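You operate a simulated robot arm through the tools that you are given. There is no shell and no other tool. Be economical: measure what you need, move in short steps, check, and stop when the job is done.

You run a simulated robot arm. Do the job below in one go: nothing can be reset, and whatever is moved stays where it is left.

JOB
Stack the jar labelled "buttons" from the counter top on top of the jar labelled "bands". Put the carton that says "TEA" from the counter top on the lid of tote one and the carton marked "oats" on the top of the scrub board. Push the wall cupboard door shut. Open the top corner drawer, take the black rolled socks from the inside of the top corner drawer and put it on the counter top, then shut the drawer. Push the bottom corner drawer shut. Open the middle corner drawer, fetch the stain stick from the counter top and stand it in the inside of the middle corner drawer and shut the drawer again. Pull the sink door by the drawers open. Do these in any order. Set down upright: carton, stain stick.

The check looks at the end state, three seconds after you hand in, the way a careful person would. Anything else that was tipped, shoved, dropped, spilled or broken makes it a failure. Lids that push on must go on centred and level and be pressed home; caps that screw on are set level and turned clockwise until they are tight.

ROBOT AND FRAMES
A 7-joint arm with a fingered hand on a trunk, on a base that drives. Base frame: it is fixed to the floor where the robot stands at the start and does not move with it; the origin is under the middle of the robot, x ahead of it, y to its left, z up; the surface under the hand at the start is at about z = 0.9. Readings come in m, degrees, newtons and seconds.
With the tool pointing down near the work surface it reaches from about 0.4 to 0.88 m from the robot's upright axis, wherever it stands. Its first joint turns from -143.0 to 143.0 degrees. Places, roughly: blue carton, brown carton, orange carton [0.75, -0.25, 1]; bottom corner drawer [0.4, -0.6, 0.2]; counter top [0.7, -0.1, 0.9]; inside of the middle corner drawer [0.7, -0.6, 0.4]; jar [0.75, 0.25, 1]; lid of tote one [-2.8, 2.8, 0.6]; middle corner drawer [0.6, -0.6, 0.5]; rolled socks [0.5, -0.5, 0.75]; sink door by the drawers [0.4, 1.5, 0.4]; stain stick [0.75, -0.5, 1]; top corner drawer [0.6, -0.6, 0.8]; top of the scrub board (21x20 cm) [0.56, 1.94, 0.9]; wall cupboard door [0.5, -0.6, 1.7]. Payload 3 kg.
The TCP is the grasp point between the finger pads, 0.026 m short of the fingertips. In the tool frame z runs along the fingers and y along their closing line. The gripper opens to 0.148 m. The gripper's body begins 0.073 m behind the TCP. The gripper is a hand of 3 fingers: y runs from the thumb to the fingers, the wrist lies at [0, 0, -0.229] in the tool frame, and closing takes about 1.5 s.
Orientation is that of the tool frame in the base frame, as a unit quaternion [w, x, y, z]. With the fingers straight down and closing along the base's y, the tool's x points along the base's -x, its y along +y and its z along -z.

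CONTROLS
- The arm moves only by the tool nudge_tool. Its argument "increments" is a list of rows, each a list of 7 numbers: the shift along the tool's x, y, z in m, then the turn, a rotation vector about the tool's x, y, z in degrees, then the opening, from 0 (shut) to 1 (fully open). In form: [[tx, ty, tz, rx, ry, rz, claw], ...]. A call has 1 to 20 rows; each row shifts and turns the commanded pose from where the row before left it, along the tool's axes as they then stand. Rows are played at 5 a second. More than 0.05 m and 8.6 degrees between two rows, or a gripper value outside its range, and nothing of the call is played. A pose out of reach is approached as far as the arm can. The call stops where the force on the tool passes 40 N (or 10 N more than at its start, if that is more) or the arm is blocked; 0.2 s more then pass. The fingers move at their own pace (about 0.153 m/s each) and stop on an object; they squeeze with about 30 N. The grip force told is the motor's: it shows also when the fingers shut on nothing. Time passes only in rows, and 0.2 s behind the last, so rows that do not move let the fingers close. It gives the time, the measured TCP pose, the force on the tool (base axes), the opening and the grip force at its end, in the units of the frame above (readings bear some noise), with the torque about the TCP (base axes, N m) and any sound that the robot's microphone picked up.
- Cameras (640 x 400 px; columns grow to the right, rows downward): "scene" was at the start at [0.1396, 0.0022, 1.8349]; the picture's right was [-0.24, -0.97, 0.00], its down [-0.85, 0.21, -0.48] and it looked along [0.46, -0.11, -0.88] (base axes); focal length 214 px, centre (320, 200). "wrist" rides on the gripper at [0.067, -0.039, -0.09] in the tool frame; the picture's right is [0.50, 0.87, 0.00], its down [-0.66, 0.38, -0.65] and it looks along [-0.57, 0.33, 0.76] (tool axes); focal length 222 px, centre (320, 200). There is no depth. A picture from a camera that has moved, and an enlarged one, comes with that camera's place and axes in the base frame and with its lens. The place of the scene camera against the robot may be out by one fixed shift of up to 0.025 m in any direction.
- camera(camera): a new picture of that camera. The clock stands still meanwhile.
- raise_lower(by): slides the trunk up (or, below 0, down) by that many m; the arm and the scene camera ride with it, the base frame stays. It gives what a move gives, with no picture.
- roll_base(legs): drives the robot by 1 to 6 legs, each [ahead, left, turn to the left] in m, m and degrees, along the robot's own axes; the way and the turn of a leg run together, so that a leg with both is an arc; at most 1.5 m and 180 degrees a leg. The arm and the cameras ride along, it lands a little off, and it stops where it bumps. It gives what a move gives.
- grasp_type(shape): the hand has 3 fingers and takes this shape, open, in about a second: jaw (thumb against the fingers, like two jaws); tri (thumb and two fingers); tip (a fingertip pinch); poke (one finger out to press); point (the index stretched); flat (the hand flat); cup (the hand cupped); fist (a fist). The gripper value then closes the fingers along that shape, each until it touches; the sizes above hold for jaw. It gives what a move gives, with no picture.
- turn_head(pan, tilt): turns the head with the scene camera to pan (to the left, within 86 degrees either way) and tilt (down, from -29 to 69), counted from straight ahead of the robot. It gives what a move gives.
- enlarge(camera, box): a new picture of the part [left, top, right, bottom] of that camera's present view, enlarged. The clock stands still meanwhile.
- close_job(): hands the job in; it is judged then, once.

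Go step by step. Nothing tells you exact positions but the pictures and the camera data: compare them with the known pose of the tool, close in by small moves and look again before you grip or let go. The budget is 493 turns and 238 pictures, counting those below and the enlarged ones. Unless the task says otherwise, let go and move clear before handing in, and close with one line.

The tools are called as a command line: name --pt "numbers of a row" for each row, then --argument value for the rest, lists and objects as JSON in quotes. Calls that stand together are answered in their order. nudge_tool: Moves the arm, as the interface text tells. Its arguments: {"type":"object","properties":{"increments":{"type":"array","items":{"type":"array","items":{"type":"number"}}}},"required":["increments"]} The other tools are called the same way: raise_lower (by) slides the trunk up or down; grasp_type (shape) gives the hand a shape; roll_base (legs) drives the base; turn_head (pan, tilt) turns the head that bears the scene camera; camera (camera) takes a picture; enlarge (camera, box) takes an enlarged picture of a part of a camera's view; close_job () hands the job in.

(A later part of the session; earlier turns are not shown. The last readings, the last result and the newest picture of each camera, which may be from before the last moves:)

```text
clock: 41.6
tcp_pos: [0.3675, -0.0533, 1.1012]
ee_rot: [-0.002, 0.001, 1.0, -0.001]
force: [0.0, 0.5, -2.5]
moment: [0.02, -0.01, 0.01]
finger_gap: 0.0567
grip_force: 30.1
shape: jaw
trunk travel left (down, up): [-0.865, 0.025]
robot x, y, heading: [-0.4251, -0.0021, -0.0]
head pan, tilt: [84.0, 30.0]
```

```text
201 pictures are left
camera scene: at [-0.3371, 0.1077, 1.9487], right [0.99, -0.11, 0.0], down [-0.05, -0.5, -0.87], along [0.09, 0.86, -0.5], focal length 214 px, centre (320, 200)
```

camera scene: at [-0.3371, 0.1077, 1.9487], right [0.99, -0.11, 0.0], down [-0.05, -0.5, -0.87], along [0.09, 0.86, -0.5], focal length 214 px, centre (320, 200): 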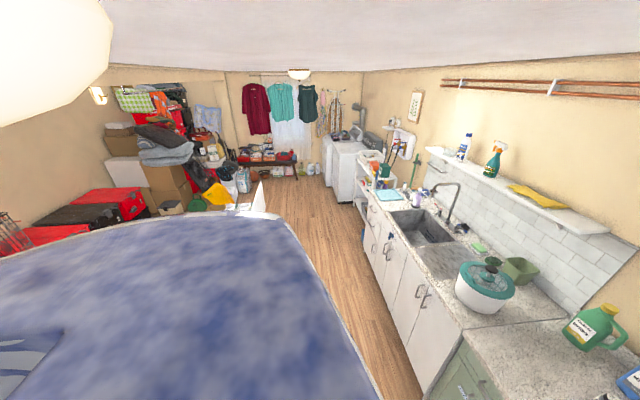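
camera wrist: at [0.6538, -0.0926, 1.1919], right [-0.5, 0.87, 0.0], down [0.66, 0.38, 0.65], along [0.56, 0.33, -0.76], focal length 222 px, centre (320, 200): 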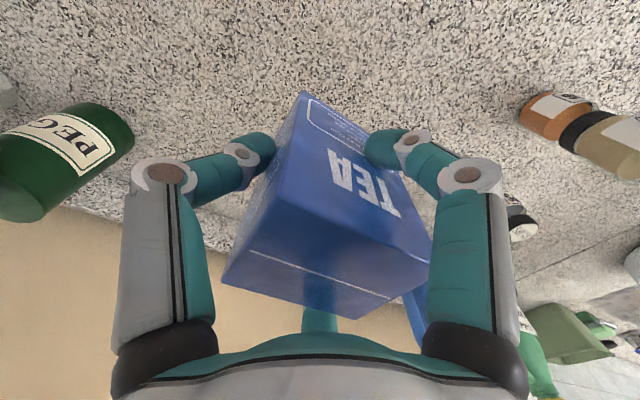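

roll_base --legs '[[0, 0, 90]]'

turn_head --pan 40 --tilt 30

camera --camera "scene"

turn_head --pan 0 --tilt 35

camera --camera "scene"

```text
clock: 45.8
tcp_pos: [-0.3651, 0.7925, 1.1008]
ee_rot: [0.0, -0.705, 0.709, -0.001]
force: [-0.6, 0.0, -1.8]
moment: [0.0, -0.01, -0.01]
finger_gap: 0.0565
grip_force: 29.9
shape: jaw
trunk travel left (down, up): [-0.865, 0.025]
robot x, y, heading: [-0.4234, 0.0015, 89.9]
head pan, tilt: [84.0, 30.0]
```

```text
clock: 46.9
tcp_pos: [-0.3634, 0.7925, 1.1016]
ee_rot: [0.0, -0.705, 0.709, -0.001]
force: [0.0, 0.0, -2.6]
moment: [0.01, -0.01, -0.05]
finger_gap: 0.0563
grip_force: 30.0
shape: jaw
trunk travel left (down, up): [-0.865, 0.025]
robot x, y, heading: [-0.421, -0.0003, 89.7]
head pan, tilt: [40.0, 30.0]
```

```text
200 pictures are left
camera scene: at [-0.4841, 0.168, 1.9487], right [0.77, 0.64, 0.0], down [0.32, -0.39, -0.87], along [-0.55, 0.67, -0.5], focal length 214 px, centre (320, 200)
```

scene: 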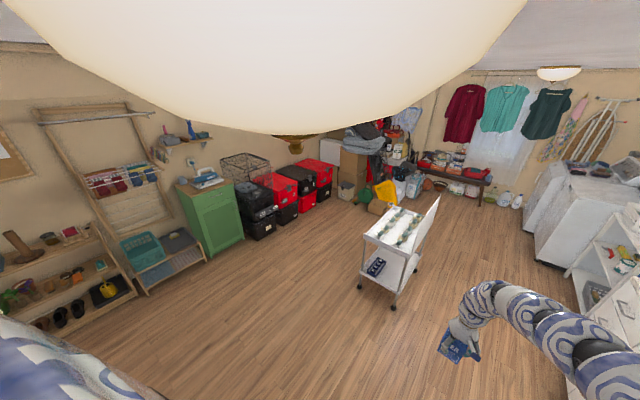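

```text
clock: 48.0
tcp_pos: [-0.3646, 0.7918, 1.1021]
ee_rot: [0.0, -0.704, 0.71, -0.002]
force: [0.1, -0.1, -1.2]
moment: [-0.01, -0.02, 0.0]
finger_gap: 0.0564
grip_force: 30.2
shape: jaw
trunk travel left (down, up): [-0.865, 0.025]
robot x, y, heading: [-0.4281, -0.0001, 89.7]
head pan, tilt: [0.0, 35.0]
```

```text
199 pictures are left
camera scene: at [-0.4258, 0.1865, 1.9409], right [1.0, -0.01, 0.0], down [0.0, -0.57, -0.82], along [0.01, 0.82, -0.57], focal length 214 px, centre (320, 200)
```

scene: 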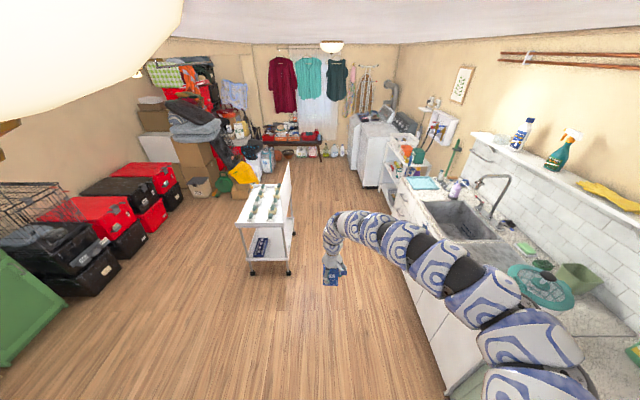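

enlarge --camera "scene" --box '[0, 130, 200, 300]'

```text
2.35 times, centred on (100, 215) of scene
camera zoom: at [-0.4258, 0.1865, 1.9409], right [1.0, -0.01, 0.0], down [0.0, -0.57, -0.82], along [0.01, 0.82, -0.57], focal length 505 px, centre (838, 165)
```

zoom: 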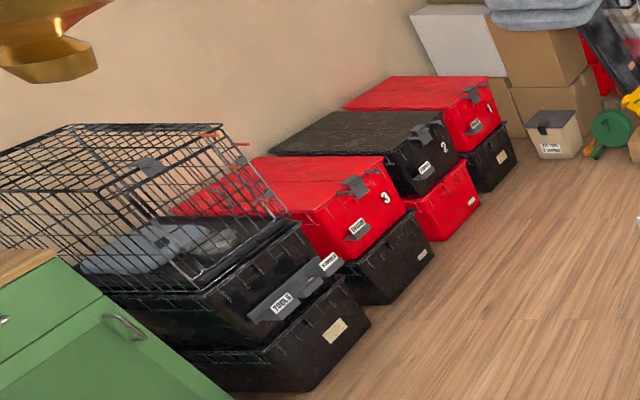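

roll_base --legs '[[0, 1.22, 0], [1.1, 0, 0]]'

turn_head --pan 50 --tilt 35

camera --camera "scene"

turn_head --pan -20 --tilt 40

camera --camera "scene"

```text
clock: 49.7
tcp_pos: [-0.4524, 0.7823, 1.1065]
ee_rot: [-0.001, -0.702, 0.712, 0.003]
force: [-0.3, -0.3, -0.9]
moment: [0.04, -0.04, 0.0]
finger_gap: 0.0562
grip_force: 30.5
shape: jaw
trunk travel left (down, up): [-0.865, 0.025]
robot x, y, heading: [-0.518, 0.0035, 89.5]
head pan, tilt: [0.0, 35.0]
stopped in leg 1: the robot was blocked; the commanded pose is now the measured one
```

```text
clock: 50.9
tcp_pos: [-0.4549, 0.7918, 1.1019]
ee_rot: [-0.002, -0.703, 0.712, -0.001]
force: [-0.6, -0.3, -2.4]
moment: [-0.03, 0.01, 0.02]
finger_gap: 0.0562
grip_force: 29.8
shape: jaw
trunk travel left (down, up): [-0.865, 0.025]
robot x, y, heading: [-0.519, 0.0029, 89.4]
head pan, tilt: [50.0, 35.0]
```

```text
197 pictures are left
camera scene: at [-0.5803, 0.1573, 1.9403], right [0.69, 0.73, 0.0], down [0.42, -0.4, -0.82], along [-0.59, 0.56, -0.58], focal length 214 px, centre (320, 200)
```

scene: 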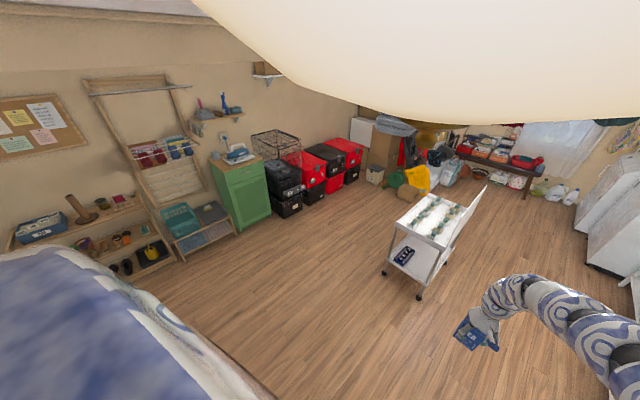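

```text
clock: 52.3
tcp_pos: [-0.4603, 0.7804, 1.1093]
ee_rot: [0.005, -0.703, 0.711, 0.001]
force: [0.6, 0.4, -0.9]
moment: [0.0, -0.01, -0.02]
finger_gap: 0.0562
grip_force: 29.9
shape: jaw
trunk travel left (down, up): [-0.865, 0.025]
robot x, y, heading: [-0.521, -0.0025, 89.2]
head pan, tilt: [-20.0, 40.0]
```

```text
196 pictures are left
camera scene: at [-0.5202, 0.1619, 1.932], right [0.99, -0.1, 0.0], down [-0.07, -0.66, -0.75], along [0.08, 0.75, -0.66], focal length 214 px, centre (320, 200)
```

scene: 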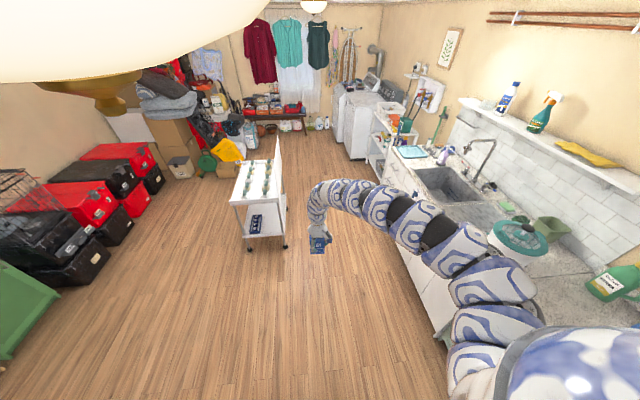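

roll_base --legs '[[0, -0.1, 0]]'

raise_lower --by -0.3

turn_head --pan 40 --tilt 10

camera --camera "scene"

```text
clock: 53.4
tcp_pos: [-0.3581, 0.7901, 1.1016]
ee_rot: [0.0, -0.703, 0.712, -0.002]
force: [-0.1, 0.7, -1.4]
moment: [0.0, -0.02, 0.0]
finger_gap: 0.056
grip_force: 30.0
shape: jaw
trunk travel left (down, up): [-0.865, 0.025]
robot x, y, heading: [-0.4182, -0.0002, 89.7]
head pan, tilt: [-20.0, 40.0]
```

```text
clock: 56.4
tcp_pos: [-0.3577, 0.7899, 0.8006]
ee_rot: [-0.001, -0.703, 0.711, -0.002]
force: [-0.3, -0.4, -1.8]
moment: [-0.03, -0.01, 0.0]
finger_gap: 0.056
grip_force: 30.2
shape: jaw
trunk travel left (down, up): [-0.565, 0.325]
robot x, y, heading: [-0.4188, -0.0045, 89.4]
head pan, tilt: [-20.0, 40.0]
```

```text
clock: 57.7
tcp_pos: [-0.3583, 0.7893, 0.8005]
ee_rot: [-0.001, -0.703, 0.711, -0.002]
force: [0.2, 0.3, -1.8]
moment: [-0.03, -0.03, 0.02]
finger_gap: 0.056
grip_force: 30.1
shape: jaw
trunk travel left (down, up): [-0.565, 0.325]
robot x, y, heading: [-0.4201, -0.0029, 89.3]
head pan, tilt: [40.0, 10.0]
```

```text
195 pictures are left
camera scene: at [-0.4812, 0.1694, 1.681], right [0.77, 0.63, 0.0], down [0.11, -0.13, -0.98], along [-0.62, 0.76, -0.17], focal length 214 px, centre (320, 200)
```

scene: 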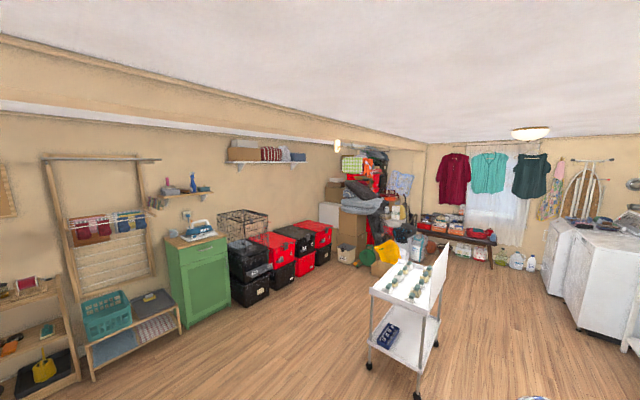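

roll_base --legs '[[0, 1.22, 0], [1.1, 0, 0]]'

turn_head --pan 60 --tilt 30

camera --camera "scene"

turn_head --pan 0 --tilt 35

camera --camera "scene"

```text
clock: 69.1
tcp_pos: [-1.5739, 1.9008, 0.8001]
ee_rot: [-0.002, -0.706, 0.708, -0.002]
force: [-0.3, 0.0, -2.0]
moment: [0.03, -0.03, -0.01]
finger_gap: 0.0558
grip_force: 30.0
shape: jaw
trunk travel left (down, up): [-0.565, 0.325]
robot x, y, heading: [-1.6274, 1.1116, 89.8]
head pan, tilt: [40.0, 10.0]
```

```text
clock: 69.9
tcp_pos: [-1.5743, 1.9004, 0.8007]
ee_rot: [-0.001, -0.706, 0.708, -0.002]
force: [0.0, -0.7, -1.7]
moment: [0.01, 0.01, 0.02]
finger_gap: 0.0557
grip_force: 29.4
shape: jaw
trunk travel left (down, up): [-0.565, 0.325]
robot x, y, heading: [-1.6288, 1.1122, 90.0]
head pan, tilt: [60.0, 30.0]
```

```text
194 pictures are left
camera scene: at [-1.7097, 1.253, 1.6488], right [0.5, 0.87, 0.0], down [0.43, -0.25, -0.87], along [-0.75, 0.43, -0.5], focal length 214 px, centre (320, 200)
```

scene: 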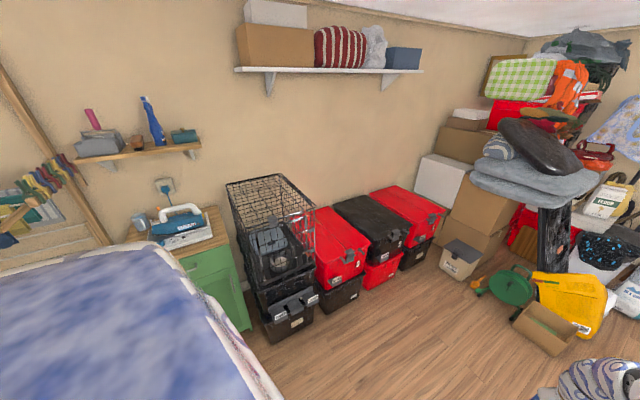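

```text
clock: 71.2
tcp_pos: [-1.5736, 1.9006, 0.8013]
ee_rot: [-0.002, -0.707, 0.708, -0.002]
force: [-0.6, 0.8, -1.3]
moment: [0.0, 0.0, 0.0]
finger_gap: 0.0561
grip_force: 29.7
shape: jaw
trunk travel left (down, up): [-0.565, 0.325]
robot x, y, heading: [-1.6283, 1.1094, 90.2]
head pan, tilt: [0.0, 35.0]
```

```text
193 pictures are left
camera scene: at [-1.6315, 1.2957, 1.6409], right [1.0, 0.0, 0.0], down [0.0, -0.57, -0.82], along [0.0, 0.82, -0.57], focal length 214 px, centre (320, 200)
```

scene: 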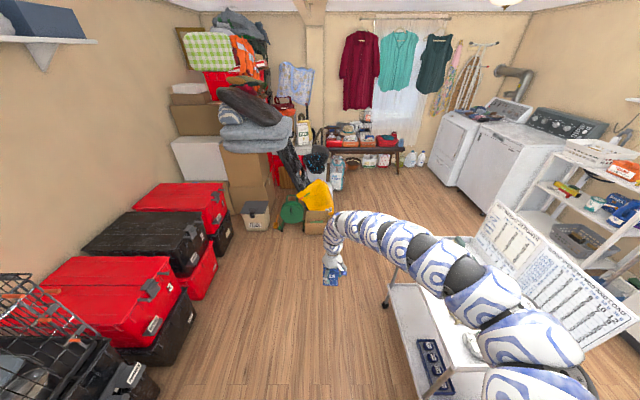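

roll_base --legs '[[0, 0, 60], [0.745, -1.29, 0]]'

turn_head --pan 20 --tilt 45

camera --camera "scene"

```text
clock: 81.2
tcp_pos: [-2.2682, 3.0553, 0.8002]
ee_rot: [0.0, 0.964, -0.268, 0.002]
force: [0.0, 0.4, -1.2]
moment: [0.01, -0.01, 0.02]
finger_gap: 0.0556
grip_force: 30.3
shape: jaw
trunk travel left (down, up): [-0.565, 0.325]
robot x, y, heading: [-1.6175, 2.6004, 148.9]
head pan, tilt: [0.0, 35.0]
```

```text
clock: 82.1
tcp_pos: [-2.2681, 3.0548, 0.8002]
ee_rot: [0.0, 0.964, -0.268, 0.002]
force: [-0.3, 0.1, -1.7]
moment: [0.02, 0.03, 0.02]
finger_gap: 0.0557
grip_force: 29.9
shape: jaw
trunk travel left (down, up): [-0.565, 0.325]
robot x, y, heading: [-1.6158, 2.6021, 149.2]
head pan, tilt: [20.0, 45.0]
```

```text
192 pictures are left
camera scene: at [-1.7688, 2.6779, 1.6261], right [0.19, 0.98, 0.0], down [0.69, -0.13, -0.71], along [-0.69, 0.13, -0.71], focal length 214 px, centre (320, 200)
```

scene: 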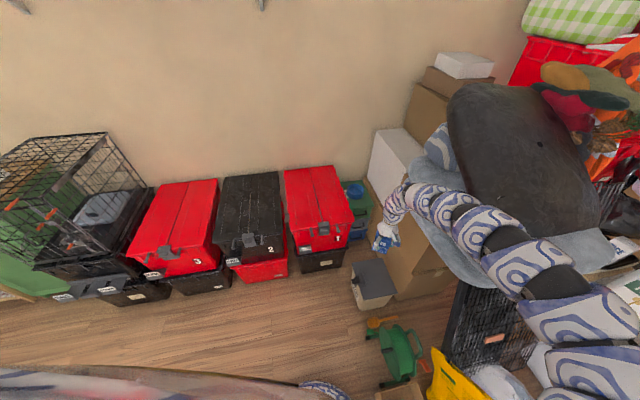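

roll_base --legs '[[0, 0, 18.2], [0.33, 0.06, 0]]'

turn_head --pan 0 --tilt 50

camera --camera "scene"

camera --camera "wrist"

```text
clock: 85.3
tcp_pos: [-2.7143, 2.8424, 0.8002]
ee_rot: [0.0, 0.994, -0.111, 0.003]
force: [-0.3, -0.2, -1.7]
moment: [0.0, -0.02, 0.0]
finger_gap: 0.0556
grip_force: 30.3
shape: jaw
trunk travel left (down, up): [-0.565, 0.325]
robot x, y, heading: [-1.9522, 2.6151, 167.4]
head pan, tilt: [20.0, 45.0]
```

```text
clock: 86.1
tcp_pos: [-2.7136, 2.8427, 0.8008]
ee_rot: [-0.001, 0.994, -0.111, 0.003]
force: [-0.6, -0.1, -1.5]
moment: [-0.03, 0.03, 0.01]
finger_gap: 0.0557
grip_force: 29.6
shape: jaw
trunk travel left (down, up): [-0.565, 0.325]
robot x, y, heading: [-1.954, 2.6167, 167.2]
head pan, tilt: [0.0, 50.0]
```

```text
191 pictures are left
camera scene: at [-2.1109, 2.6692, 1.6192], right [0.22, 0.98, 0.0], down [0.75, -0.17, -0.64], along [-0.63, 0.14, -0.77], focal length 214 px, centre (320, 200)
```

scene: 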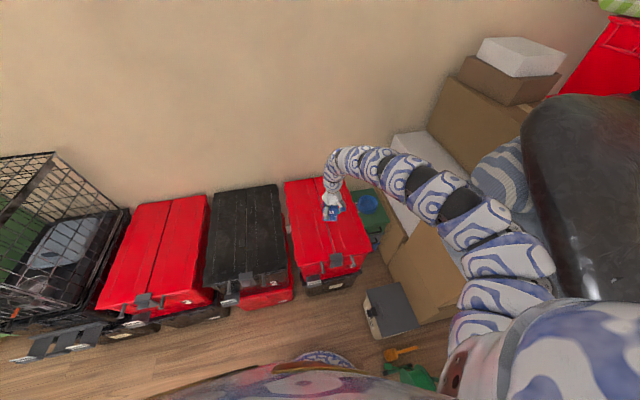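

```text
190 pictures are left
camera wrist: at [-2.6405, 2.8652, 0.8916], right [0.3, -0.95, 0.0], down [-0.73, -0.23, 0.65], along [-0.62, -0.19, -0.76], focal length 222 px, centre (320, 200)
```

wrist: 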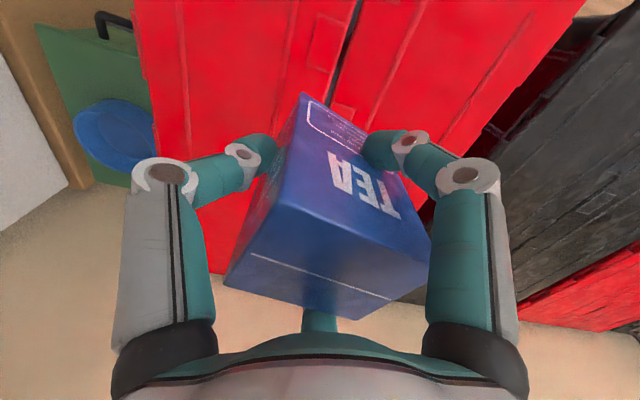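

nudge_tool --pt "0 0.047 0 0 0 0 0" --pt "0 0.047 0 0 0 0 0" --pt "0 0.047 0 0 0 0 0" --pt "0 0 0.04 0 0 0 0" --pt "0 0 0.03 0 0 0 0" --pt "0 0 0 0 0 0 0"

camera --camera "wrist"

enlarge --camera "scene" --box '[260, 140, 420, 290]'

```text
clock: 87.5
tcp_pos: [-2.745, 2.7036, 0.7294]
ee_rot: [-0.001, 0.994, -0.111, 0.003]
force: [-0.5, 0.0, -1.7]
moment: [0.04, 0.0, 0.02]
finger_gap: 0.055
grip_force: 30.3
shape: jaw
trunk travel left (down, up): [-0.565, 0.325]
robot x, y, heading: [-1.9527, 2.6195, 167.2]
head pan, tilt: [0.0, 50.0]
```

```text
189 pictures are left
camera wrist: at [-2.671, 2.7271, 0.8209], right [0.3, -0.95, 0.0], down [-0.73, -0.23, 0.65], along [-0.62, -0.19, -0.76], focal length 222 px, centre (320, 200)
```

wrist: 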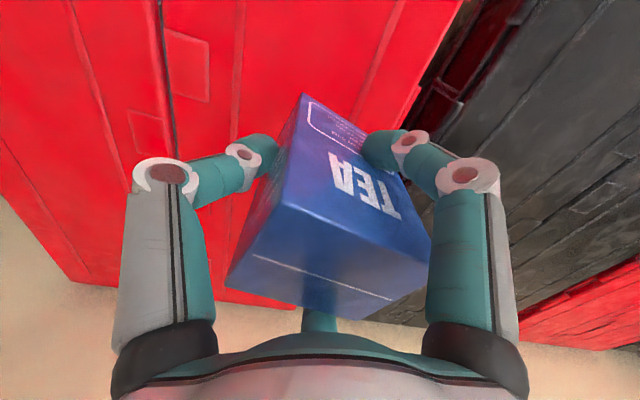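

```text
2.67 times, centred on (340, 215) of scene
camera zoom: at [-2.1109, 2.669, 1.6192], right [0.22, 0.98, 0.0], down [0.75, -0.17, -0.64], along [-0.63, 0.14, -0.77], focal length 572 px, centre (267, 160)
```

zoom: 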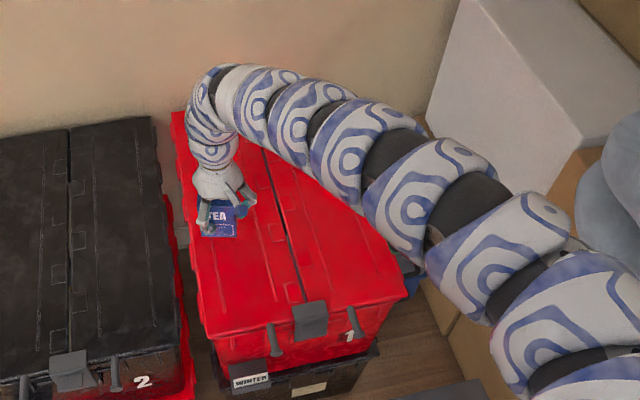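

nudge_tool --pt "-0.004 -0.022 0 0 0 0 0" --pt "0 0 0.03 0 0 0 0" --pt "0 0 0.02 0 0 0 0" --pt "0 0 0.01 0 0 0 0" --pt "0 0 0 0 0 0 0"

camera --camera "wrist"

```text
clock: 88.5
tcp_pos: [-2.7466, 2.7279, 0.6802]
ee_rot: [0.0, 0.994, -0.112, -0.004]
force: [10.0, 0.1, 33.8]
moment: [0.12, -0.4, -0.14]
finger_gap: 0.0576
grip_force: 30.0
shape: jaw
trunk travel left (down, up): [-0.565, 0.325]
robot x, y, heading: [-1.9545, 2.616, 167.6]
head pan, tilt: [0.0, 50.0]
stopped in row 4: the force on the tool passed its limit at 48 N (the readings are from after the stop); the commanded pose is now the measured one
```

```text
187 pictures are left
camera wrist: at [-2.6728, 2.7507, 0.7706], right [0.3, -0.96, 0.0], down [-0.72, -0.22, 0.66], along [-0.63, -0.19, -0.75], focal length 222 px, centre (320, 200)
```

wrist: 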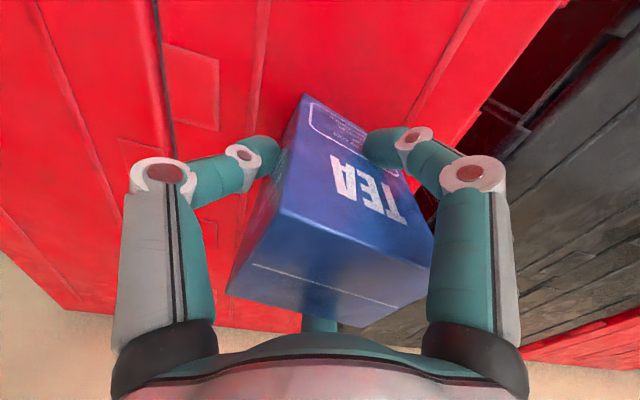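

nudge_tool --pt "0 0 -0.003 0 0 0 0" --pt "0 0 0 0 0 0 0"

```text
clock: 89.1
tcp_pos: [-2.7475, 2.7271, 0.6812]
ee_rot: [0.0, 0.994, -0.112, -0.003]
force: [2.5, 1.4, 23.9]
moment: [0.09, -0.16, -0.05]
finger_gap: 0.0577
grip_force: 29.6
shape: jaw
trunk travel left (down, up): [-0.565, 0.325]
robot x, y, heading: [-1.9572, 2.615, 167.3]
head pan, tilt: [0.0, 50.0]
```

nudge_tool --pt "0 0 -0.003 0 0 0 0" --pt "0 0 -0.001 0 0 0 0" --pt "0 0 0 0 0 0 0"

```text
clock: 89.9
tcp_pos: [-2.7466, 2.7266, 0.6819]
ee_rot: [0.0, 0.994, -0.112, 0.0]
force: [-0.6, 1.5, 0.6]
moment: [0.06, -0.04, 0.02]
finger_gap: 0.0574
grip_force: 30.1
shape: jaw
trunk travel left (down, up): [-0.565, 0.325]
robot x, y, heading: [-1.9507, 2.6198, 167.4]
head pan, tilt: [0.0, 50.0]
```

nudge_tool --pt "0 0 0 0 0 0 0.42" --pt "0 0 0 0 0 0 0.55" --pt "0 0 0 0 0 0 0.8" --pt "0 0 0 0 0 0 1" --pt "0 0 0 0 0 0 1" --pt "0 0 -0.04 0 0 0 1" --pt "0 0 -0.04 0 0 0 1" --pt "0 0 -0.04 0 0 0 1" --pt "0 0 -0.02 0 0 0 1" --pt "0 0 0 0 0 0 1"

camera --camera "wrist"

enlarge --camera "scene" --box '[260, 140, 420, 290]'

```text
clock: 92.1
tcp_pos: [-2.7469, 2.7269, 0.823]
ee_rot: [0.0, 0.994, -0.112, 0.0]
force: [-0.5, 0.2, 0.4]
moment: [0.0, 0.0, -0.02]
finger_gap: 0.1477
grip_force: 0.0
shape: jaw
trunk travel left (down, up): [-0.565, 0.325]
robot x, y, heading: [-1.956, 2.6151, 167.3]
head pan, tilt: [0.0, 50.0]
```

```text
186 pictures are left
camera wrist: at [-2.6731, 2.7507, 0.9139], right [0.3, -0.96, 0.0], down [-0.72, -0.22, 0.65], along [-0.63, -0.19, -0.76], focal length 222 px, centre (320, 200)
```

wrist: 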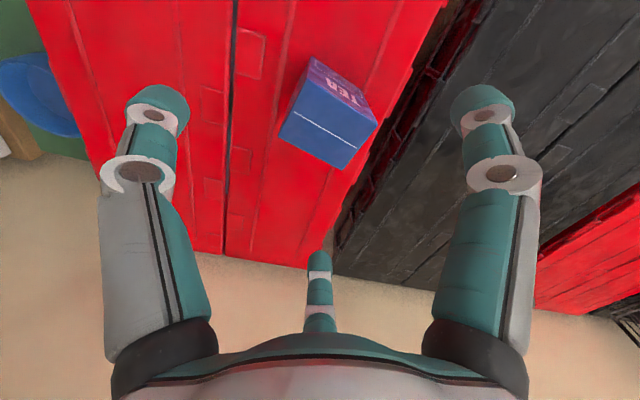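

```text
2.67 times, centred on (340, 215) of scene
camera zoom: at [-2.1107, 2.6693, 1.6191], right [0.22, 0.98, 0.0], down [0.75, -0.17, -0.64], along [-0.63, 0.14, -0.77], focal length 572 px, centre (267, 160)
```

zoom: 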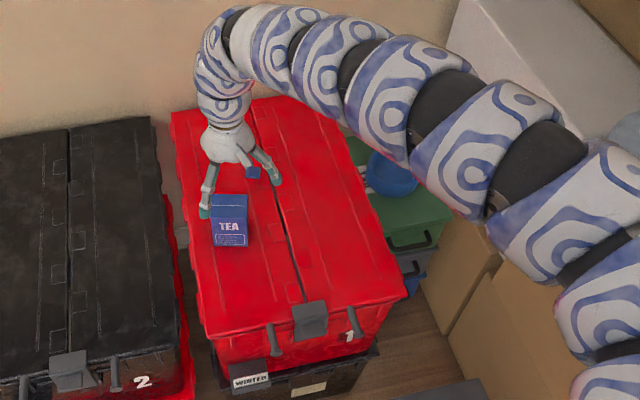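

roll_base --legs '[[-0.33, -0.06, 0], [0, 0, -18.2], [-0.745, 1.29, 0], [0, 0, -60], [-1.1, 0, 0], [0, -0.82, 0]]'

```text
clock: 114.2
tcp_pos: [-0.8647, 0.8179, 0.8231]
ee_rot: [-0.001, 0.709, -0.705, -0.001]
force: [-0.3, 0.0, -0.7]
moment: [0.0, -0.04, 0.0]
finger_gap: 0.1479
grip_force: 0.0
shape: jaw
trunk travel left (down, up): [-0.565, 0.325]
robot x, y, heading: [-0.7917, 0.0191, 90.5]
head pan, tilt: [0.0, 50.0]
```

roll_base --legs '[[0, 0, -90.5]]'

turn_head --pan -25 --tilt 25

camera --camera "scene"

turn_head --pan 45 --tilt 25

camera --camera "scene"

```text
clock: 118.4
tcp_pos: [0.0044, 0.0918, 0.8237]
ee_rot: [0.001, -0.003, 1.0, 0.001]
force: [0.1, 0.3, -0.8]
moment: [0.0, -0.05, 0.02]
finger_gap: 0.1481
grip_force: 0.1
shape: jaw
trunk travel left (down, up): [-0.565, 0.325]
robot x, y, heading: [-0.7944, 0.0194, 0.3]
head pan, tilt: [0.0, 50.0]
```

```text
clock: 119.3
tcp_pos: [0.0034, 0.0921, 0.8233]
ee_rot: [0.0, -0.003, 1.0, 0.0]
force: [-0.3, -0.5, -0.4]
moment: [-0.03, -0.02, 0.02]
finger_gap: 0.148
grip_force: 0.0
shape: jaw
trunk travel left (down, up): [-0.565, 0.325]
robot x, y, heading: [-0.7922, 0.0216, 0.2]
head pan, tilt: [-25.0, 25.0]
```

```text
184 pictures are left
camera scene: at [-0.6332, -0.0001, 1.6566], right [-0.41, -0.91, 0.0], down [-0.39, 0.18, -0.91], along [0.82, -0.38, -0.42], focal length 214 px, centre (320, 200)
```

scene: 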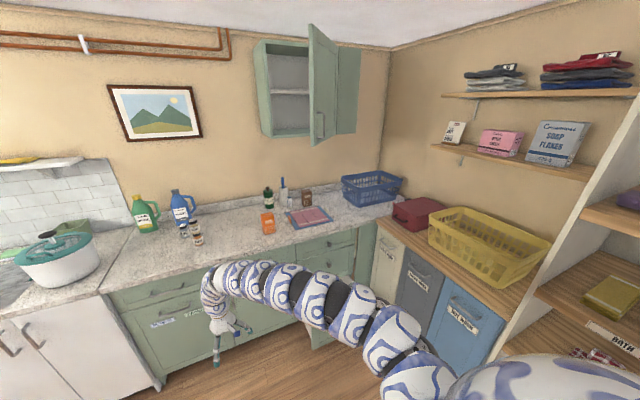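

```text
clock: 120.7
tcp_pos: [0.0058, 0.0915, 0.8224]
ee_rot: [0.002, -0.003, 1.0, -0.001]
force: [0.2, 0.2, -0.1]
moment: [-0.03, -0.01, -0.01]
finger_gap: 0.1479
grip_force: 0.0
shape: jaw
trunk travel left (down, up): [-0.565, 0.325]
robot x, y, heading: [-0.7954, 0.0208, 0.3]
head pan, tilt: [45.0, 25.0]
```

```text
183 pictures are left
camera scene: at [-0.6523, 0.1037, 1.6567], right [0.71, -0.7, 0.0], down [-0.3, -0.3, -0.91], along [0.64, 0.65, -0.42], focal length 214 px, centre (320, 200)
```

scene: 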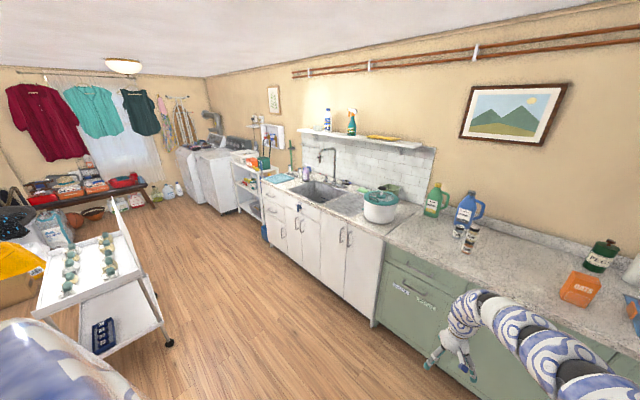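

roll_base --legs '[[0.24, 0, 0]]'

raise_lower --by 0.28

roll_base --legs '[[0.3, -0.05, 0]]'

nudge_tool --pt "0 -0.04 0 0 0 0 1" --pt "0 -0.04 0 0 0 0 1" --pt "0 -0.04 0 0 0 0 1" --pt "0 -0.04 0 0 0 0 1" --pt "0 -0.04 0 0 0 0 1" --pt "0 -0.03 0 0 0 0 1" --pt "0 0 0 0 0 0 1"

camera --camera "wrist"

```text
clock: 122.5
tcp_pos: [0.2461, 0.0902, 0.8232]
ee_rot: [0.001, -0.002, 1.0, 0.0]
force: [-0.3, 0.4, -0.4]
moment: [-0.02, -0.02, 0.02]
finger_gap: 0.1481
grip_force: 0.0
shape: jaw
trunk travel left (down, up): [-0.565, 0.325]
robot x, y, heading: [-0.5522, 0.0186, 0.3]
head pan, tilt: [45.0, 25.0]
```

```text
clock: 125.3
tcp_pos: [0.2457, 0.0914, 1.103]
ee_rot: [0.001, -0.001, 1.0, 0.0]
force: [-0.1, 0.6, 0.0]
moment: [-0.02, 0.02, 0.02]
finger_gap: 0.148
grip_force: 0.0
shape: jaw
trunk travel left (down, up): [-0.845, 0.045]
robot x, y, heading: [-0.5534, 0.0209, 0.4]
head pan, tilt: [45.0, 25.0]
```

```text
clock: 127.4
tcp_pos: [0.5418, 0.042, 1.1018]
ee_rot: [0.0, -0.001, 1.0, -0.001]
force: [1.0, 0.1, 0.1]
moment: [0.0, 0.0, -0.01]
finger_gap: 0.1476
grip_force: 0.0
shape: jaw
trunk travel left (down, up): [-0.845, 0.045]
robot x, y, heading: [-0.2581, -0.026, 0.1]
head pan, tilt: [45.0, 25.0]
```

```text
clock: 129.0
tcp_pos: [0.5396, -0.1879, 1.1039]
ee_rot: [0.001, -0.001, 1.0, 0.001]
force: [0.3, 0.1, 0.0]
moment: [-0.02, -0.03, -0.03]
finger_gap: 0.1479
grip_force: 0.0
shape: jaw
trunk travel left (down, up): [-0.845, 0.045]
robot x, y, heading: [-0.2578, -0.0275, 0.4]
head pan, tilt: [45.0, 25.0]
```

```text
182 pictures are left
camera wrist: at [0.4715, -0.2275, 1.1944], right [-0.5, 0.87, 0.0], down [0.65, 0.38, 0.65], along [0.57, 0.33, -0.76], focal length 222 px, centre (320, 200)
```

wrist: 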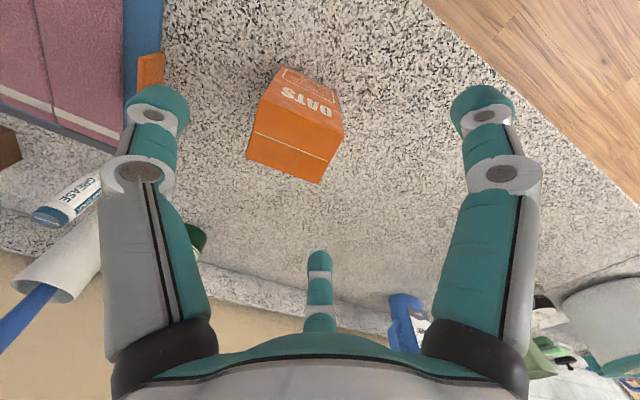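

nudge_tool --pt "-0.027 -0.012 0 0 0 0 1" --pt "0 0 0 0 0 -7 1" --pt "0 0 0.04 0 0 0 1" --pt "0 0 0 0 0 0 1"

camera --camera "wrist"

```text
clock: 130.0
tcp_pos: [0.5654, -0.2, 1.064]
ee_rot: [0.001, -0.061, 0.998, -0.001]
force: [-0.4, 0.2, 0.7]
moment: [-0.01, 0.02, -0.01]
finger_gap: 0.1478
grip_force: 0.0
shape: jaw
trunk travel left (down, up): [-0.845, 0.045]
robot x, y, heading: [-0.2606, -0.0273, 0.3]
head pan, tilt: [45.0, 25.0]
```

```text
181 pictures are left
camera wrist: at [0.5025, -0.2477, 1.1544], right [-0.6, 0.8, 0.0], down [0.6, 0.46, 0.66], along [0.52, 0.39, -0.76], focal length 222 px, centre (320, 200)
```

wrist: 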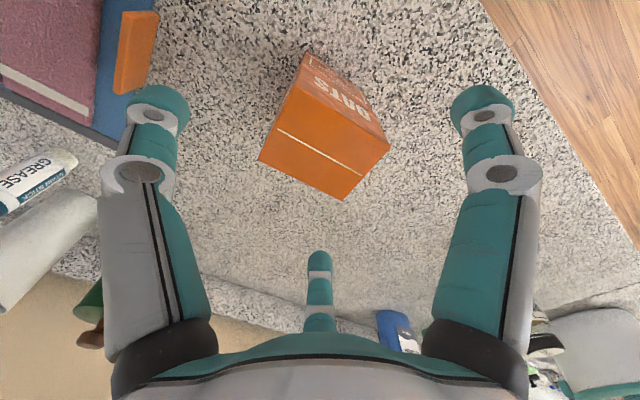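

nudge_tool --pt "0 0 0.045 0 0 0 1" --pt "0 0 0.045 0 0 0 1" --pt "0 0 0.014 0 0 0 1" --pt "0 0 0 0 0 0 0.5" --pt "0 0 0 0 0 0 0.2" --pt "0 0 0 0 0 0 0" --pt "0 0 0 0 0 0 0" --pt "0 0 0 0 0 0 0" --pt "0 0 -0.02 0 0 0 0" --pt "0 0 -0.04 0 0 0 0" --pt "0 0 -0.04 0 0 0 0" --pt "0 0 -0.04 0 0 0 0" --pt "0 0 0 0 0 0 0"

camera --camera "wrist"

```text
clock: 132.8
tcp_pos: [0.5685, -0.2002, 1.0991]
ee_rot: [0.0, -0.062, 0.998, 0.0]
force: [0.5, -1.2, -1.7]
moment: [0.02, -0.03, 0.01]
finger_gap: 0.0501
grip_force: 30.0
shape: jaw
trunk travel left (down, up): [-0.845, 0.045]
robot x, y, heading: [-0.2591, -0.0271, 0.3]
head pan, tilt: [45.0, 25.0]
```

```text
180 pictures are left
camera wrist: at [0.506, -0.2476, 1.1897], right [-0.6, 0.8, 0.0], down [0.6, 0.46, 0.65], along [0.52, 0.39, -0.76], focal length 222 px, centre (320, 200)
```

wrist: 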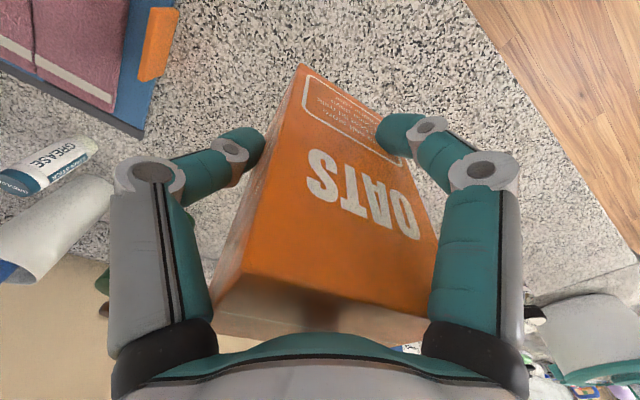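

roll_base --legs '[[-0.1, 0, 0], [0, 0.68, 0], [-0.2, 0, 0], [0, 0.55, 0]]'

turn_head --pan 20 --tilt 40

camera --camera "scene"

```text
clock: 141.2
tcp_pos: [0.268, 1.0164, 1.1006]
ee_rot: [0.001, -0.057, 0.998, 0.0]
force: [-0.4, 0.6, -3.1]
moment: [-0.02, -0.03, 0.0]
finger_gap: 0.0501
grip_force: 30.0
shape: jaw
trunk travel left (down, up): [-0.845, 0.045]
robot x, y, heading: [-0.5554, 1.1973, -0.1]
head pan, tilt: [45.0, 25.0]
```

```text
clock: 142.1
tcp_pos: [0.2688, 1.0153, 1.0989]
ee_rot: [0.001, -0.057, 0.998, 0.001]
force: [-0.5, -0.3, -2.8]
moment: [-0.01, -0.04, 0.0]
finger_gap: 0.0504
grip_force: 30.2
shape: jaw
trunk travel left (down, up): [-0.845, 0.045]
robot x, y, heading: [-0.5533, 1.1978, -0.4]
head pan, tilt: [20.0, 40.0]
```

```text
179 pictures are left
camera scene: at [-0.3993, 1.2434, 1.9134], right [0.34, -0.94, 0.0], down [-0.61, -0.22, -0.77], along [0.72, 0.26, -0.64], focal length 214 px, centre (320, 200)
```

scene: 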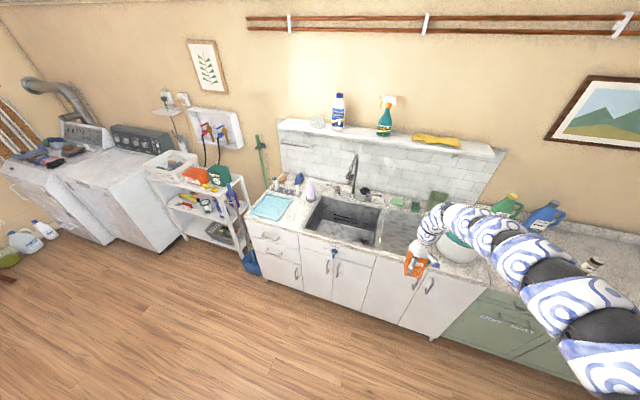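

enlarge --camera "scene" --box '[230, 160, 450, 340]'

```text
2.22 times, centred on (340, 250) of scene
camera zoom: at [-0.3993, 1.2434, 1.9134], right [0.34, -0.94, 0.0], down [-0.61, -0.22, -0.77], along [0.72, 0.26, -0.64], focal length 477 px, centre (276, 89)
```

zoom: 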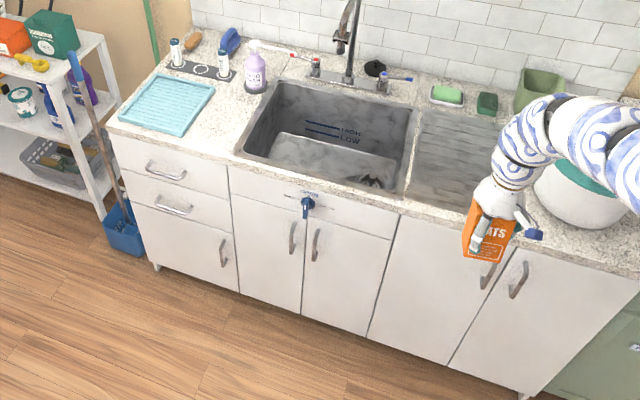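

roll_base --legs '[[0.25, 0.4, 0], [0, 0.5, 0]]'

camera --camera "wrist"

camera --camera "scene"

```text
clock: 147.5
tcp_pos: [0.5245, 1.9148, 1.0985]
ee_rot: [0.002, -0.059, 0.998, -0.002]
force: [0.7, -0.2, -2.3]
moment: [0.0, -0.02, -0.03]
finger_gap: 0.05
grip_force: 30.3
shape: jaw
trunk travel left (down, up): [-0.845, 0.045]
robot x, y, heading: [-0.3033, 2.0938, -0.0]
head pan, tilt: [20.0, 40.0]
```

```text
177 pictures are left
camera wrist: at [0.4612, 1.8684, 1.1901], right [-0.6, 0.8, 0.0], down [0.61, 0.45, 0.65], along [0.53, 0.39, -0.76], focal length 222 px, centre (320, 200)
```

wrist: 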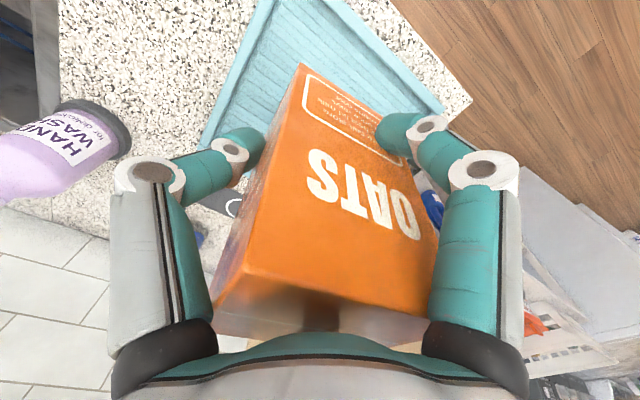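

```text
176 pictures are left
camera scene: at [-0.1441, 2.1407, 1.9133], right [0.34, -0.94, 0.0], down [-0.6, -0.22, -0.77], along [0.72, 0.26, -0.64], focal length 214 px, centre (320, 200)
```

scene: 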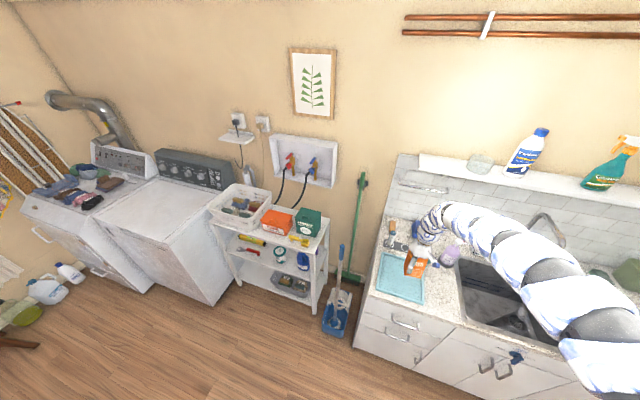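

nudge_tool --pt "-0.03 0.0177 0 0 0 0 0" --pt "0 0 0.04 0 0 0 0" --pt "0 0 0.04 0 0 0 0" --pt "0 0 0.025 0 0 0 0" --pt "0 0 0 0 0 0 0"

camera --camera "wrist"

enlarge --camera "scene" --box '[350, 200, 510, 320]'

```text
clock: 148.7
tcp_pos: [0.5514, 1.9359, 0.9933]
ee_rot: [0.001, -0.058, 0.998, 0.0]
force: [0.2, 1.0, -2.6]
moment: [-0.01, -0.03, 0.02]
finger_gap: 0.0497
grip_force: 30.1
shape: jaw
trunk travel left (down, up): [-0.845, 0.045]
robot x, y, heading: [-0.2982, 2.0924, -0.6]
head pan, tilt: [20.0, 40.0]
```

```text
175 pictures are left
camera wrist: at [0.4891, 1.889, 1.0848], right [-0.6, 0.8, 0.0], down [0.61, 0.45, 0.65], along [0.52, 0.39, -0.76], focal length 222 px, centre (320, 200)
```

wrist: 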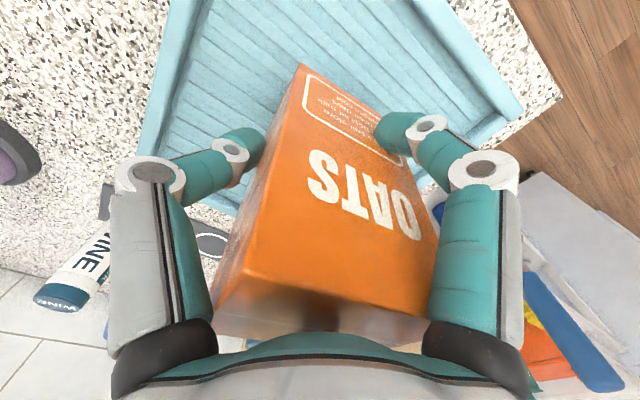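

```text
3.33 times, centred on (430, 260) of scene
camera zoom: at [-0.144, 2.1401, 1.9133], right [0.34, -0.94, 0.0], down [-0.6, -0.22, -0.77], along [0.72, 0.26, -0.64], focal length 715 px, centre (-47, 0)
```

zoom: 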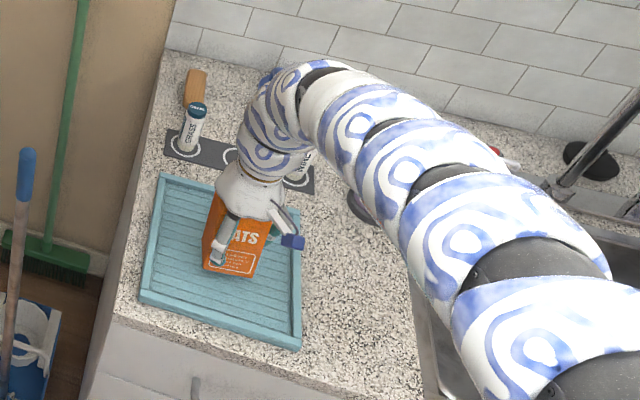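

nudge_tool --pt "0 0 0.008 0 0 0 0" --pt "0 0 0.006 0 0 0 0" --pt "0 0 0.003 0 0 0 0" --pt "0 0 0 0 0 0 0"

```text
clock: 149.7
tcp_pos: [0.5527, 1.9357, 0.9768]
ee_rot: [0.001, -0.058, 0.998, 0.0]
force: [0.1, 0.2, -3.5]
moment: [0.0, -0.04, 0.02]
finger_gap: 0.0492
grip_force: 29.7
shape: jaw
trunk travel left (down, up): [-0.845, 0.045]
robot x, y, heading: [-0.3008, 2.0937, 0.0]
head pan, tilt: [20.0, 40.0]
```

nudge_tool --pt "0 0 0.004 0 0 0 0" --pt "0 0 0.003 0 0 0 0" --pt "0 0 0 0 0 0 0"

```text
clock: 150.5
tcp_pos: [0.551, 1.9354, 0.973]
ee_rot: [0.002, -0.058, 0.998, 0.0]
force: [-0.6, -3.6, 14.9]
moment: [0.46, -0.19, 0.0]
finger_gap: 0.0495
grip_force: 30.6
shape: jaw
trunk travel left (down, up): [-0.845, 0.045]
robot x, y, heading: [-0.3027, 2.0941, -0.2]
head pan, tilt: [20.0, 40.0]
```

nudge_tool --pt "0 0 -0.001 0 0 0 0" --pt "0 0 0 0 0 0 0.36" --pt "0 0 0 0 0 0 0.42" --pt "0 0 0 0 0 0 0.5" --pt "0 0 0 0 0 0 0.7" --pt "0 0 0 0 0 0 1" --pt "0 0 0 0 0 0 1" --pt "0 0 -0.04 0 0 0 1" --pt "0 0 -0.04 0 0 0 1" --pt "0 0 -0.04 0 0 0 1" --pt "0 0 0 0 0 0 1"

camera --camera "wrist"

enlarge --camera "scene" --box '[350, 200, 510, 320]'

```text
clock: 152.9
tcp_pos: [0.5525, 1.9346, 1.091]
ee_rot: [0.001, -0.058, 0.998, -0.001]
force: [-0.1, 0.2, -0.4]
moment: [-0.01, 0.01, 0.0]
finger_gap: 0.148
grip_force: 0.1
shape: jaw
trunk travel left (down, up): [-0.845, 0.045]
robot x, y, heading: [-0.3011, 2.0902, -0.1]
head pan, tilt: [20.0, 40.0]
```

```text
173 pictures are left
camera wrist: at [0.489, 1.8884, 1.1815], right [-0.6, 0.8, 0.0], down [0.61, 0.45, 0.65], along [0.53, 0.39, -0.76], focal length 222 px, centre (320, 200)
```

wrist: 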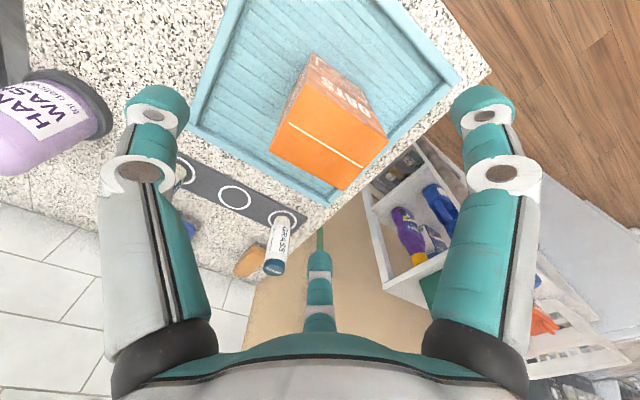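

```text
3.33 times, centred on (430, 260) of scene
camera zoom: at [-0.1436, 2.1399, 1.9132], right [0.34, -0.94, 0.0], down [-0.61, -0.22, -0.77], along [0.72, 0.26, -0.64], focal length 715 px, centre (-47, 0)
```

zoom: 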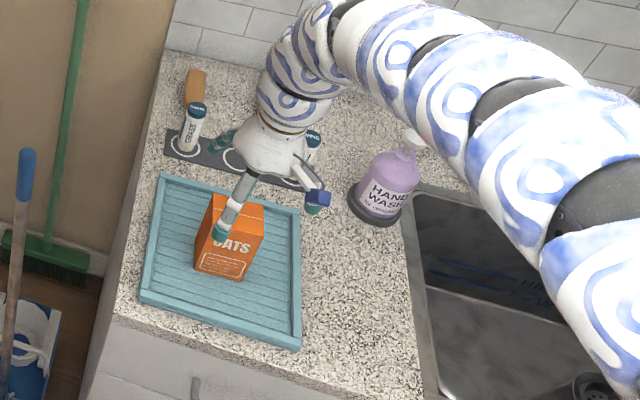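

roll_base --legs '[[-0.02, 0, 0], [0, -0.84, 0], [-0.2, 0, 0], [-0.13, -0.3, 0]]'

raise_lower --by -0.45

turn_head --pan 25 --tilt 35

camera --camera "scene"

```text
clock: 160.6
tcp_pos: [0.1988, 0.8092, 1.0903]
ee_rot: [0.001, -0.059, 0.998, 0.0]
force: [-0.4, -0.2, 0.0]
moment: [0.03, 0.02, -0.02]
finger_gap: 0.1479
grip_force: 0.1
shape: jaw
trunk travel left (down, up): [-0.845, 0.045]
robot x, y, heading: [-0.6568, 0.9654, -0.2]
head pan, tilt: [20.0, 40.0]
```

```text
refused: -0.45 is not a number from -0.4 to 0.4
```

```text
clock: 161.3
tcp_pos: [0.1995, 0.8107, 1.0916]
ee_rot: [0.001, -0.06, 0.998, -0.001]
force: [-0.2, 0.6, 0.4]
moment: [0.02, 0.01, -0.01]
finger_gap: 0.1477
grip_force: 0.1
shape: jaw
trunk travel left (down, up): [-0.845, 0.045]
robot x, y, heading: [-0.651, 0.9713, -0.0]
head pan, tilt: [25.0, 35.0]
```

```text
171 pictures are left
camera scene: at [-0.4973, 1.0232, 1.9209], right [0.42, -0.91, 0.0], down [-0.52, -0.24, -0.82], along [0.74, 0.34, -0.57], focal length 214 px, centre (320, 200)
```

scene: 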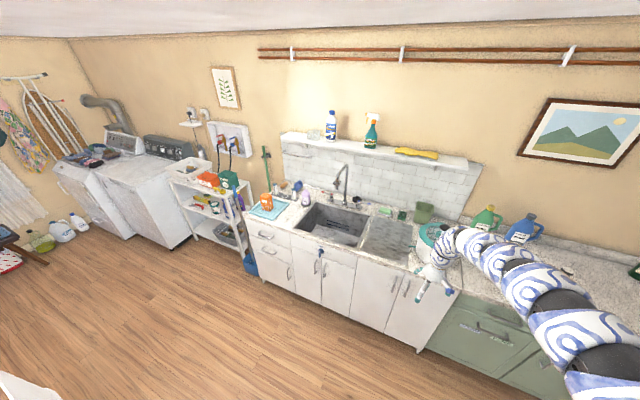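

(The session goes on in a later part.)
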